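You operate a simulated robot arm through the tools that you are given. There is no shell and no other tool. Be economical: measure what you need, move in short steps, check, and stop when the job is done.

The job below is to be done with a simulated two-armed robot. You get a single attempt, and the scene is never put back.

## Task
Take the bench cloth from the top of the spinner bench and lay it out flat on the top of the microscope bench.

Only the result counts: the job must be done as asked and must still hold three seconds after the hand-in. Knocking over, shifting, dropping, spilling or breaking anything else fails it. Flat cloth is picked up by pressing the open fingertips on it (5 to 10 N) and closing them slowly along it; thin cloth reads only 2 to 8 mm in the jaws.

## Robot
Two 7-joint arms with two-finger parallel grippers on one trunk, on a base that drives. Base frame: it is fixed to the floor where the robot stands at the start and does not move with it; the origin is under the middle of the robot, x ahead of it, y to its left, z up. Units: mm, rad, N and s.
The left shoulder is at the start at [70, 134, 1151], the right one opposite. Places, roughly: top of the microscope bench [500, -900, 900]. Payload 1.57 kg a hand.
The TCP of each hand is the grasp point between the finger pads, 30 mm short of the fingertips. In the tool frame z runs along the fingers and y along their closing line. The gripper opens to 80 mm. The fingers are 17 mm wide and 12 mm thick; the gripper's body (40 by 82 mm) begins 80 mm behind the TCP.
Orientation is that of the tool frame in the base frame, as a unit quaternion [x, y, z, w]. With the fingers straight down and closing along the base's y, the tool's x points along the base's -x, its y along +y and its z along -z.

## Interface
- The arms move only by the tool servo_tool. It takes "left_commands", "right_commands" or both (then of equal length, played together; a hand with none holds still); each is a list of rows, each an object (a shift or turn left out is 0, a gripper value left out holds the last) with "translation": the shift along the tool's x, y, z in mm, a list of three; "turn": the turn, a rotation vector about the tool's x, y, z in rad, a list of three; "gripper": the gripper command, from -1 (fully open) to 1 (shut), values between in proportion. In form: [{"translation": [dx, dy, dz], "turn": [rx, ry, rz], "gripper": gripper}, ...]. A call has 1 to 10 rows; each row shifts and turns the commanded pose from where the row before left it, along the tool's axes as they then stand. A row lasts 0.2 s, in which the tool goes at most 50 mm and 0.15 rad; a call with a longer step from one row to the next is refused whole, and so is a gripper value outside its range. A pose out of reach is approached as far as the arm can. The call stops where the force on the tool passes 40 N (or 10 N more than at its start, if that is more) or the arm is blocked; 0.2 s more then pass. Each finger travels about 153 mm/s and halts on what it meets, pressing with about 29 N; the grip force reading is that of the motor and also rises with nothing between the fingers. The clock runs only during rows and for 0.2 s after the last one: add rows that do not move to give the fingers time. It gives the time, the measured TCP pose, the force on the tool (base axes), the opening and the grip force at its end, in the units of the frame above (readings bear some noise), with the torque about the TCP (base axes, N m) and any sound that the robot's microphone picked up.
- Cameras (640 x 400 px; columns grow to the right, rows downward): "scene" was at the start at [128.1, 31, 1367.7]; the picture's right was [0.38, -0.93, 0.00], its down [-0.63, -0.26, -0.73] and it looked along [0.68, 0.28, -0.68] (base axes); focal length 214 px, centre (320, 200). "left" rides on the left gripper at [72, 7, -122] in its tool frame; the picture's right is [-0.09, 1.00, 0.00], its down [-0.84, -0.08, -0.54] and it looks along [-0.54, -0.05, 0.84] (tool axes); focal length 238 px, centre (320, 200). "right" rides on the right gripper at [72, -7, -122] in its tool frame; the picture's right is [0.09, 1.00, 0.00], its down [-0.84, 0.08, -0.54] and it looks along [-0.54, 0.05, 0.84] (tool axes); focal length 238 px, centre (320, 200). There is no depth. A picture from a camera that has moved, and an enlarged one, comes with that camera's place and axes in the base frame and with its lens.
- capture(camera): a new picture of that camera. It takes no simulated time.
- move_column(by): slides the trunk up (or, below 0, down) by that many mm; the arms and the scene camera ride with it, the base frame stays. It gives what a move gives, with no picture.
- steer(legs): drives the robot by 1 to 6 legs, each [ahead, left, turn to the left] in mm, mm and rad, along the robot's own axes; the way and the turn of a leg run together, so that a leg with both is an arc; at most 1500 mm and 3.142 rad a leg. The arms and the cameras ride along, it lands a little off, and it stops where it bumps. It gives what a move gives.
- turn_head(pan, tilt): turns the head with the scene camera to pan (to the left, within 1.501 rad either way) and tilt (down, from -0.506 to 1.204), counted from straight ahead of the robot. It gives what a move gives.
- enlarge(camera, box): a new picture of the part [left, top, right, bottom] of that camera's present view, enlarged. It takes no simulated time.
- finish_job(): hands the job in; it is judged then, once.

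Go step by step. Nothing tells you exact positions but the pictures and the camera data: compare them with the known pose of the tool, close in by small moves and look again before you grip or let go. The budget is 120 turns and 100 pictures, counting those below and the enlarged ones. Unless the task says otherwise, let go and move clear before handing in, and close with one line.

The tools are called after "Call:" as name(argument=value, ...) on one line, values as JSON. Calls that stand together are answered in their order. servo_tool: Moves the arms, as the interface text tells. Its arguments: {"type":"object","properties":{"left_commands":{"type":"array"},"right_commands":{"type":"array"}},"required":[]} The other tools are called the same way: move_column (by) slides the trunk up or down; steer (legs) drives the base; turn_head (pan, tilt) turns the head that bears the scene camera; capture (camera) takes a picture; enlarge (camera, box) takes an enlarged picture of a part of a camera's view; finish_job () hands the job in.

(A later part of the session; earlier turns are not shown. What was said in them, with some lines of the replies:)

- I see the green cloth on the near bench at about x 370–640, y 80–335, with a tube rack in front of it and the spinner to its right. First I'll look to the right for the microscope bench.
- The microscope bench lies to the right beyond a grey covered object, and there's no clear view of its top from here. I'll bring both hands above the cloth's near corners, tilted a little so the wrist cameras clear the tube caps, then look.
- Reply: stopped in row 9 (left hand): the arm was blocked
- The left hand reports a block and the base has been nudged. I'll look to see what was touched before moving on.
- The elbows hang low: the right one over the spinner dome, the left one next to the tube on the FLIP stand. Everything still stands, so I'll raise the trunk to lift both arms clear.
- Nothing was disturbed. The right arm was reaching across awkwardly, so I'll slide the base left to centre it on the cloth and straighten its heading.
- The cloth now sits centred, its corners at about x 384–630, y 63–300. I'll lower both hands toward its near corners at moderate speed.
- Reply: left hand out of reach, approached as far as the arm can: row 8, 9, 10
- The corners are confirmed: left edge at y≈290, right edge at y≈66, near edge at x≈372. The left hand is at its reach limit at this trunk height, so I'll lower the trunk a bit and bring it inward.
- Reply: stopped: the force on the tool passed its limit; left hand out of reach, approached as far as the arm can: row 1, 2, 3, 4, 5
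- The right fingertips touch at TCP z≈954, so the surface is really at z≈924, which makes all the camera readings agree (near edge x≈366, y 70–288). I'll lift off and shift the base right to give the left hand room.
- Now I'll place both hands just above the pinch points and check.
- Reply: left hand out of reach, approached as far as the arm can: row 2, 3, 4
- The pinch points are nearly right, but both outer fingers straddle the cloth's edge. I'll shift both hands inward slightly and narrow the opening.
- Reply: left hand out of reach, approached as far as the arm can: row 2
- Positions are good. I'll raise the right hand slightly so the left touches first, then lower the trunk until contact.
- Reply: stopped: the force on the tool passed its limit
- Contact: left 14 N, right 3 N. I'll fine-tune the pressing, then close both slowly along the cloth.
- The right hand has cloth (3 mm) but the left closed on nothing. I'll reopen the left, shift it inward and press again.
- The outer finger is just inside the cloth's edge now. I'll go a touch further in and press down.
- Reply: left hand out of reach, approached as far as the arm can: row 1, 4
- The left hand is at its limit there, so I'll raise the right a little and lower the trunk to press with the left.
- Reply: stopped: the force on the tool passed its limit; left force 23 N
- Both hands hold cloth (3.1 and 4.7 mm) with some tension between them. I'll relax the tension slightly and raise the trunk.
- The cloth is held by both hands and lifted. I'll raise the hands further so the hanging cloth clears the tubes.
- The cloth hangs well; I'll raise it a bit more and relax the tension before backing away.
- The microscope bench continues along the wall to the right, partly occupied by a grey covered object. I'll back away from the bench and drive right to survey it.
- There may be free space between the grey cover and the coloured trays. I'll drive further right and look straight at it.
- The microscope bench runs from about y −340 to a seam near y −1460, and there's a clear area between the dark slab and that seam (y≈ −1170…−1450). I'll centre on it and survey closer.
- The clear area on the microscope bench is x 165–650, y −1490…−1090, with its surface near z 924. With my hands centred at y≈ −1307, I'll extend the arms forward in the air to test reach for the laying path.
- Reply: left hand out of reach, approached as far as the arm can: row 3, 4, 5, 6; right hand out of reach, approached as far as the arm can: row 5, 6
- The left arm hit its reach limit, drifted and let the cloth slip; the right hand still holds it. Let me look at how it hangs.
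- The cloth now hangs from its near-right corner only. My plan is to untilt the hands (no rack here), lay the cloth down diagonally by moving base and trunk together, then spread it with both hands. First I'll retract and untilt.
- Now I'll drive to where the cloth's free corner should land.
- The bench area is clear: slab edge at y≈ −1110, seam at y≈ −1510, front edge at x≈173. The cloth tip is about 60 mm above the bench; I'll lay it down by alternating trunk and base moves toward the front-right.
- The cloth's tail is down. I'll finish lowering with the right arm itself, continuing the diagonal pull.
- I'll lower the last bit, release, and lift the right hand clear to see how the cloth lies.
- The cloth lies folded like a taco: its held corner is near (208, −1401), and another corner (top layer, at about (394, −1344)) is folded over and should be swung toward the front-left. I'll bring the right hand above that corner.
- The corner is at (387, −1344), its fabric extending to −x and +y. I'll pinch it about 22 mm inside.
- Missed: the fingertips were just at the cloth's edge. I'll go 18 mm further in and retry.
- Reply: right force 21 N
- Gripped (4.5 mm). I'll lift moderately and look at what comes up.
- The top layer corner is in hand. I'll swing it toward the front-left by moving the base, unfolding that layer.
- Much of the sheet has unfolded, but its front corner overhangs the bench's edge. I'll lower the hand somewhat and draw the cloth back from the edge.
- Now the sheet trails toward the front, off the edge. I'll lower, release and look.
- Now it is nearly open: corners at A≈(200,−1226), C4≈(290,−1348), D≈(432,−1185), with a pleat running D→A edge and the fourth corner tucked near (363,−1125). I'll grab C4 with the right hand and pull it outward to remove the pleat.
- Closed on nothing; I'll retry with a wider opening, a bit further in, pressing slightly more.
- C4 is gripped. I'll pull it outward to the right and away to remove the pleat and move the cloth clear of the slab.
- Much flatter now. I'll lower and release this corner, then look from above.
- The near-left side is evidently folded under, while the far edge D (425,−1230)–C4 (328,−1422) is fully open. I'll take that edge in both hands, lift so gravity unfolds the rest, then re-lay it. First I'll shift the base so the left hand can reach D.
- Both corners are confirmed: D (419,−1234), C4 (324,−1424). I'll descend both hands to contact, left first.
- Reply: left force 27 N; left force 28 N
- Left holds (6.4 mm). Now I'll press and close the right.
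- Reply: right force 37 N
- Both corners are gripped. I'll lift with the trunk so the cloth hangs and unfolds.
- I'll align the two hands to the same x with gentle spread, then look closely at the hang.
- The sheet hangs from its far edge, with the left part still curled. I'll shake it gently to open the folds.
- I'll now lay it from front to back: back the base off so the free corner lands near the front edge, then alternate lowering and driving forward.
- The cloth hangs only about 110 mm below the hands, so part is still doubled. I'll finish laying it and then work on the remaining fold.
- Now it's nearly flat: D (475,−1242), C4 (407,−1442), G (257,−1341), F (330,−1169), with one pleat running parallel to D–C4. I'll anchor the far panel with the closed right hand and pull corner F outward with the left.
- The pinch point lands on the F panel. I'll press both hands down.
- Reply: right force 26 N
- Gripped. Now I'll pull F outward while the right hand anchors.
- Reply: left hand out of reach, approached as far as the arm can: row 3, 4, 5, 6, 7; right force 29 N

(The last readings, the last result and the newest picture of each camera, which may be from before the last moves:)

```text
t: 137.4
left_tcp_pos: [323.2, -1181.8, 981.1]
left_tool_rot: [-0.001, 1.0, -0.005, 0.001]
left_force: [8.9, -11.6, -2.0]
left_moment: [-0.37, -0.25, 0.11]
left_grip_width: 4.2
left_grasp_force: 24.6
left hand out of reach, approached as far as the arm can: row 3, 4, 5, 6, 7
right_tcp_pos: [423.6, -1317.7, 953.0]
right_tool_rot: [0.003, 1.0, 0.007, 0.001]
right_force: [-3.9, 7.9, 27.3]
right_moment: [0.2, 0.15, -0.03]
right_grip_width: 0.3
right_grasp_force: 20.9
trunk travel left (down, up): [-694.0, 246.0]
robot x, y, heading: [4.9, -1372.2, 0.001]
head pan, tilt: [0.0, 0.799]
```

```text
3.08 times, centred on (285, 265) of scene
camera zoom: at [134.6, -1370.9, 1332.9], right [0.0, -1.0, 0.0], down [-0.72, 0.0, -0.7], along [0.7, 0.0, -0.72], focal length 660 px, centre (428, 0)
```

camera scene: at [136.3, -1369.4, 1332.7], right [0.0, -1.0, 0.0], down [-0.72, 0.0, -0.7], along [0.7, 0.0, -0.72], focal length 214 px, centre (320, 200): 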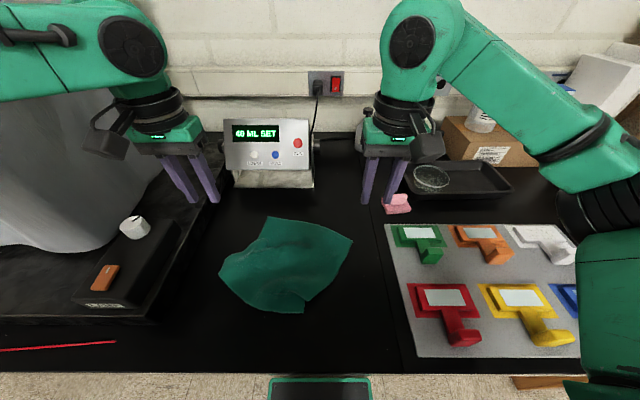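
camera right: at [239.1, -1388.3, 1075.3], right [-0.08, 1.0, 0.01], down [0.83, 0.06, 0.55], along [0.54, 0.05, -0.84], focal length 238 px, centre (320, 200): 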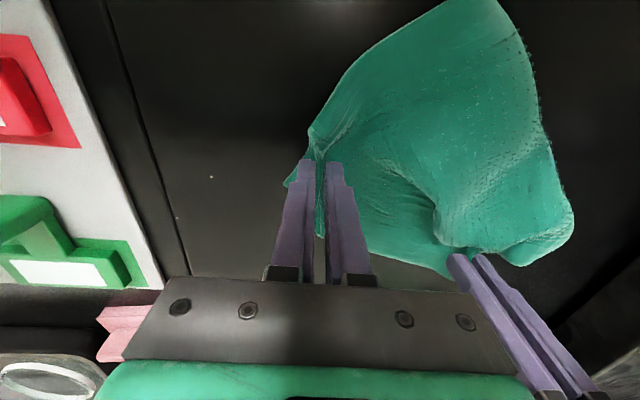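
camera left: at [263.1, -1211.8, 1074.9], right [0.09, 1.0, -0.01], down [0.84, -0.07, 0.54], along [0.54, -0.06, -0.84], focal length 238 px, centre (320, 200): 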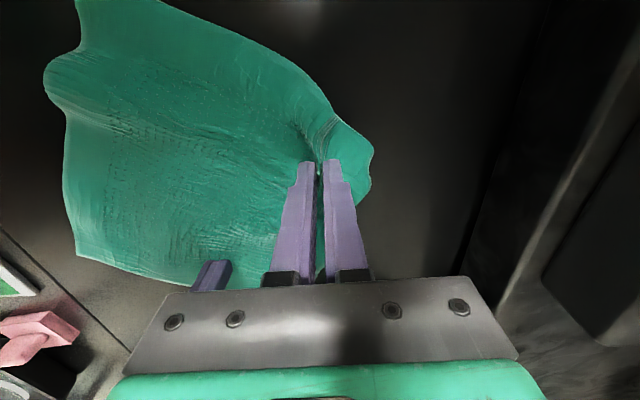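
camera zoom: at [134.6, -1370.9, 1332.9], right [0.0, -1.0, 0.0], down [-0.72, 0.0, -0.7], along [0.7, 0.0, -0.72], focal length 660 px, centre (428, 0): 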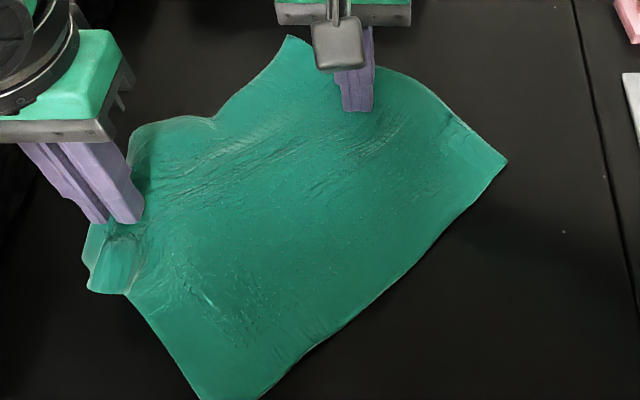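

Excellent: the sheet is now stretched out fully. I'll lower the left hand, release, and lift both hands away.

Call:
servo_tool(left_commands=[{"translation": [-5, -3, 8]}, {"translation": [-3, -2, 8]}, {"translation": [0, 0, 6]}, {"gripper": 0.7}, {"gripper": 0.4}, {"gripper": 0}, {"translation": [0, 0, -30]}, {"translation": [0, 0, -40]}, {"translation": [0, 10, -40]}, {}], right_commands=[{}, {}, {}, {}, {}, {}, {"translation": [0, 0, -30]}, {"translation": [0, 0, -40]}, {"translation": [0, -10, -40]}, {}])

Call:
servo_tool(left_commands=[{"translation": [-10, 25, -10]}, {"translation": [-10, 25, 0]}, {"translation": [0, 20, 0]}, {}], right_commands=[{"translation": [-10, -40, 0]}, {"translation": [-10, -40, 0]}, {"translation": [0, -40, 0]}, {}])

Call:
capture(camera="scene")

Call:
enlarge(camera="scene", box=[200, 200, 370, 340])

```text
t: 139.6
left_tcp_pos: [333.0, -1173.7, 1067.7]
left_tool_rot: [-0.001, 1.0, -0.005, -0.001]
left_force: [0.3, 0.1, -0.2]
left_moment: [-0.01, 0.03, -0.02]
left_grip_width: 40.1
left_grasp_force: 0.0
right_tcp_pos: [425.3, -1329.4, 1060.8]
right_tool_rot: [0.004, 1.0, 0.004, -0.001]
right_force: [-1.6, -0.2, 0.3]
right_moment: [0.01, 0.01, 0.01]
right_grip_width: 0.0
right_grasp_force: 21.7
trunk travel left (down, up): [-694.0, 246.0]
robot x, y, heading: [7.5, -1367.2, 0.004]
head pan, tilt: [0.0, 0.799]
```

```text
t: 140.6
left_tcp_pos: [352.3, -1103.8, 1076.8]
left_tool_rot: [-0.002, 1.0, -0.005, -0.001]
left_force: [-0.2, -0.6, 0.3]
left_moment: [-0.02, 0.01, 0.01]
left_grip_width: 39.9
left_grasp_force: 0.2
right_tcp_pos: [445.0, -1448.6, 1060.0]
right_tool_rot: [0.005, 1.0, 0.004, 0.001]
right_force: [-0.5, 0.1, -0.4]
right_moment: [-0.03, -0.01, 0.03]
right_grip_width: 0.0
right_grasp_force: 21.2
trunk travel left (down, up): [-694.0, 246.0]
robot x, y, heading: [9.5, -1372.4, 0.003]
head pan, tilt: [0.0, 0.799]
```

```text
22 pictures are left
camera scene: at [137.7, -1369.0, 1332.6], right [0.0, -1.0, 0.0], down [-0.72, 0.0, -0.7], along [0.7, 0.0, -0.72], focal length 214 px, centre (320, 200)
```

scene: 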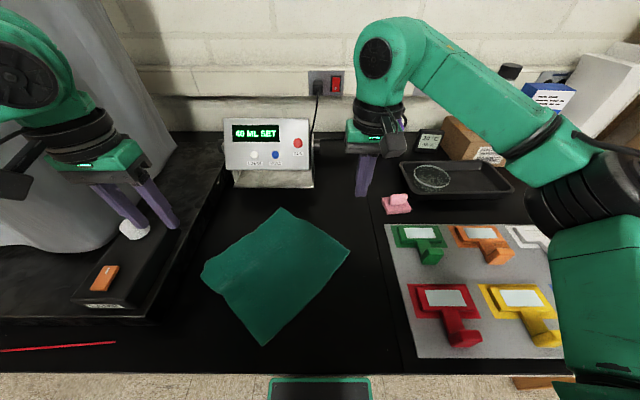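

```text
2.86 times, centred on (285, 270) of scene
camera zoom: at [137.7, -1369.0, 1332.6], right [0.0, -1.0, 0.0], down [-0.72, 0.0, -0.7], along [0.7, 0.0, -0.72], focal length 613 px, centre (420, 0)
```

zoom: 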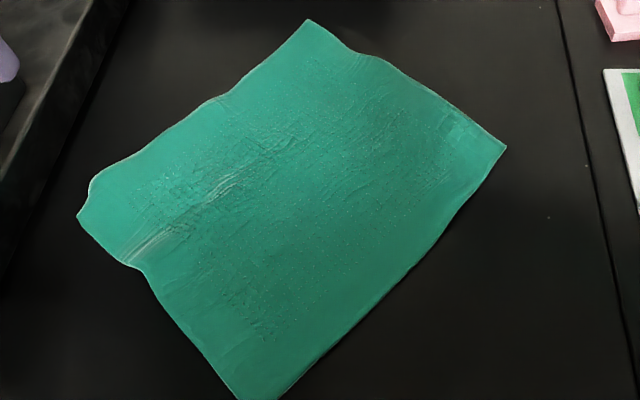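

The cloth is now laid out nearly flat with just a small ripple near the left corner. I'll smooth it by pressing closed fingertips on the ripple and opening them; first a closer look.

Call:
servo_tool(left_commands=[{"translation": [5, -20, 10], "gripper": 1}, {"translation": [5, -20, 15]}, {"translation": [5, -20, 15]}, {"translation": [6, -20, 15]}, {"translation": [6, -19, 15]}, {}])

Call:
capture(camera="left")

```text
t: 142.0
left_tcp_pos: [324.3, -1204.2, 1008.8]
left_tool_rot: [-0.001, 1.0, -0.005, -0.002]
left_force: [-1.0, -0.3, -0.6]
left_moment: [0.03, -0.01, 0.02]
left_grip_width: 0.0
left_grasp_force: 21.2
right_tcp_pos: [444.7, -1449.3, 1059.9]
right_tool_rot: [0.006, 1.0, 0.003, 0.0]
right_force: [0.4, -0.2, 0.3]
right_moment: [-0.01, -0.01, 0.01]
right_grip_width: 0.0
right_grasp_force: 21.4
trunk travel left (down, up): [-694.0, 246.0]
robot x, y, heading: [6.8, -1367.3, 0.002]
head pan, tilt: [0.0, 0.799]
```

```text
20 pictures are left
camera left: at [252.3, -1197.9, 1130.2], right [0.09, 1.0, -0.01], down [0.84, -0.07, 0.54], along [0.54, -0.06, -0.84], focal length 238 px, centre (320, 200)
```

left: 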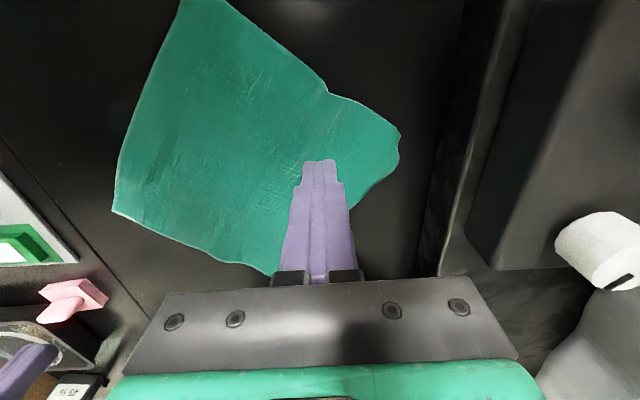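

Call:
steer(legs=[[-50, 0, 0]])

Call:
servo_tool(left_commands=[{"translation": [-15, 0, 10]}, {"translation": [-14, 2, 10]}, {"translation": [0, 0, 15]}, {"translation": [0, 0, 12]}, {"translation": [0, 0, 5]}, {"translation": [0, 0, 2]}, {}])

```text
t: 143.0
left_tcp_pos: [278.2, -1204.4, 1008.1]
left_tool_rot: [-0.002, 1.0, -0.006, -0.003]
left_force: [0.2, 0.2, -0.6]
left_moment: [0.03, 0.06, 0.04]
left_grip_width: 0.0
left_grasp_force: 21.2
right_tcp_pos: [399.1, -1449.5, 1057.5]
right_tool_rot: [0.005, 1.0, 0.004, -0.001]
right_force: [0.6, -0.2, 1.0]
right_moment: [-0.05, -0.01, -0.01]
right_grip_width: 0.1
right_grasp_force: 21.8
trunk travel left (down, up): [-694.0, 246.0]
robot x, y, heading: [-46.9, -1370.4, -0.0]
head pan, tilt: [0.0, 0.799]
```

```text
t: 144.6
left_tcp_pos: [303.4, -1203.7, 954.7]
left_tool_rot: [-0.001, 1.0, -0.005, -0.001]
left_force: [0.2, -0.2, 2.6]
left_moment: [-0.01, 0.0, -0.01]
left_grip_width: 0.2
left_grasp_force: 20.9
right_tcp_pos: [395.0, -1449.6, 1059.8]
right_tool_rot: [0.004, 1.0, 0.004, 0.0]
right_force: [0.0, -0.8, 0.9]
right_moment: [-0.02, -0.01, 0.0]
right_grip_width: 0.0
right_grasp_force: 21.7
trunk travel left (down, up): [-694.0, 246.0]
robot x, y, heading: [-42.0, -1370.2, 0.004]
head pan, tilt: [0.0, 0.799]
```

Light contact. I'll press a bit more and open the fingers slowly, then lift.

Call:
servo_tool(left_commands=[{"translation": [0, 0, 1.2]}, {"gripper": 0.8}, {"gripper": 0.6}, {"gripper": 0.4}, {"gripper": 0.2}, {"gripper": 0}, {}, {"translation": [0, 0, -30]}, {"translation": [0, 0, -40]}, {"translation": [0, 0, -40]}])

Call:
servo_tool(left_commands=[{"translation": [0, 35, 0]}, {"translation": [0, 35, 0]}, {"translation": [0, 35, 0]}, {}])

Call:
enlarge(camera="scene", box=[200, 150, 380, 310])

```text
t: 146.8
left_tcp_pos: [305.9, -1201.7, 1064.3]
left_tool_rot: [-0.002, 1.0, -0.005, -0.002]
left_force: [0.3, 0.5, -0.4]
left_moment: [0.04, -0.01, -0.01]
left_grip_width: 39.9
left_grasp_force: 0.0
right_tcp_pos: [395.3, -1449.9, 1058.5]
right_tool_rot: [0.004, 1.0, 0.003, 0.0]
right_force: [0.2, -0.5, -0.4]
right_moment: [-0.04, 0.03, 0.02]
right_grip_width: 0.1
right_grasp_force: 20.8
trunk travel left (down, up): [-694.0, 246.0]
robot x, y, heading: [-46.6, -1372.0, 0.003]
head pan, tilt: [0.0, 0.799]
```

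```text
t: 147.8
left_tcp_pos: [304.2, -1096.6, 1063.2]
left_tool_rot: [-0.001, 1.0, -0.005, -0.001]
left_force: [-0.8, 0.0, -0.3]
left_moment: [0.0, 0.0, -0.01]
left_grip_width: 40.1
left_grasp_force: 0.0
right_tcp_pos: [395.8, -1449.0, 1059.0]
right_tool_rot: [0.004, 1.0, 0.004, 0.0]
right_force: [0.0, -0.4, -0.8]
right_moment: [0.03, -0.02, -0.01]
right_grip_width: 0.0
right_grasp_force: 21.2
trunk travel left (down, up): [-694.0, 246.0]
robot x, y, heading: [-44.9, -1370.6, -0.004]
head pan, tilt: [0.0, 0.799]
```

```text
2.50 times, centred on (290, 230) of scene
camera zoom: at [87.6, -1370.1, 1332.6], right [0.0, -1.0, 0.0], down [-0.72, 0.0, -0.7], along [0.7, 0.0, -0.72], focal length 536 px, centre (395, 125)
```

zoom: 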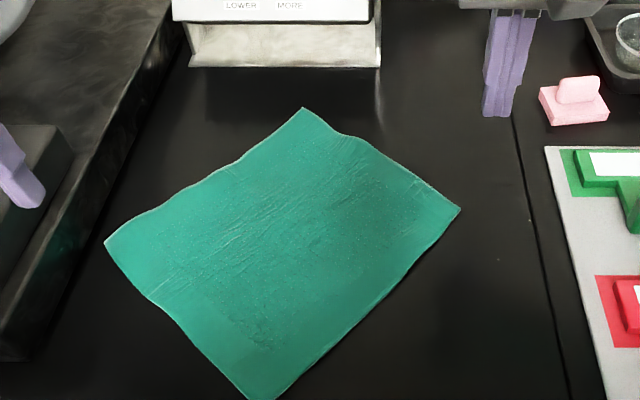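

The cloth lies flat on the microscope bench, clear of the slab, device, trays and seam. I'll raise the trunk, back off and take a final look.

Call:
move_column(by=120)

Call:
steer(legs=[[-250, 0, 0]])

Call:
capture(camera="scene")

```text
t: 149.3
left_tcp_pos: [305.1, -1095.5, 1182.4]
left_tool_rot: [-0.001, 1.0, -0.005, -0.002]
left_force: [0.3, 0.3, 0.5]
left_moment: [-0.01, 0.02, 0.0]
left_grip_width: 40.0
left_grasp_force: 0.0
right_tcp_pos: [396.5, -1449.5, 1179.1]
right_tool_rot: [0.004, 1.0, 0.004, -0.001]
right_force: [-0.2, -0.1, 0.1]
right_moment: [0.02, 0.01, -0.03]
right_grip_width: 0.0
right_grasp_force: 21.4
trunk travel left (down, up): [-814.0, 126.0]
robot x, y, heading: [-45.0, -1370.3, 0.001]
head pan, tilt: [0.0, 0.799]
```

```text
t: 151.1
left_tcp_pos: [55.6, -1097.3, 1182.7]
left_tool_rot: [-0.001, 1.0, -0.005, -0.003]
left_force: [0.1, -0.4, 0.0]
left_moment: [0.01, 0.06, 0.01]
left_grip_width: 40.2
left_grasp_force: 0.0
right_tcp_pos: [147.4, -1449.7, 1179.4]
right_tool_rot: [0.005, 1.0, 0.002, 0.0]
right_force: [-0.5, -0.3, -1.4]
right_moment: [0.0, 0.02, 0.0]
right_grip_width: 0.1
right_grasp_force: 21.6
trunk travel left (down, up): [-814.0, 126.0]
robot x, y, heading: [-295.3, -1370.5, 0.0]
head pan, tilt: [0.0, 0.799]
```

```text
18 pictures are left
camera scene: at [-160.6, -1369.8, 1452.3], right [0.0, -1.0, 0.0], down [-0.72, 0.0, -0.7], along [0.7, 0.0, -0.72], focal length 214 px, centre (320, 200)
```

scene: 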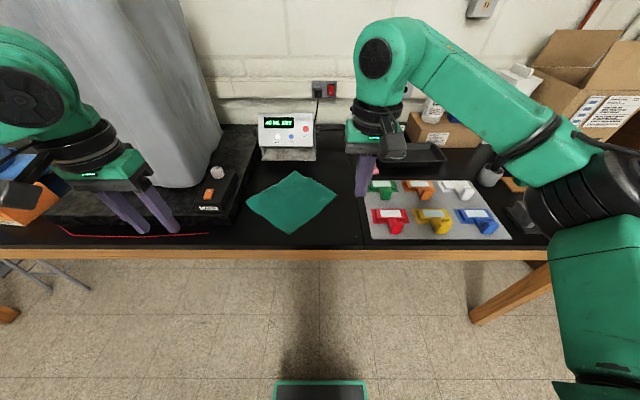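

The cloth is spread flat on the microscope bench and nothing else has moved; the hands are clear, so I'm handing in.

Call:
finish_job()

```text
The job is handed in.
```

The bench cloth is laid out flat on top of the microscope bench, both hands have let go and moved clear, and nothing else was visibly moved; I handed the job in.
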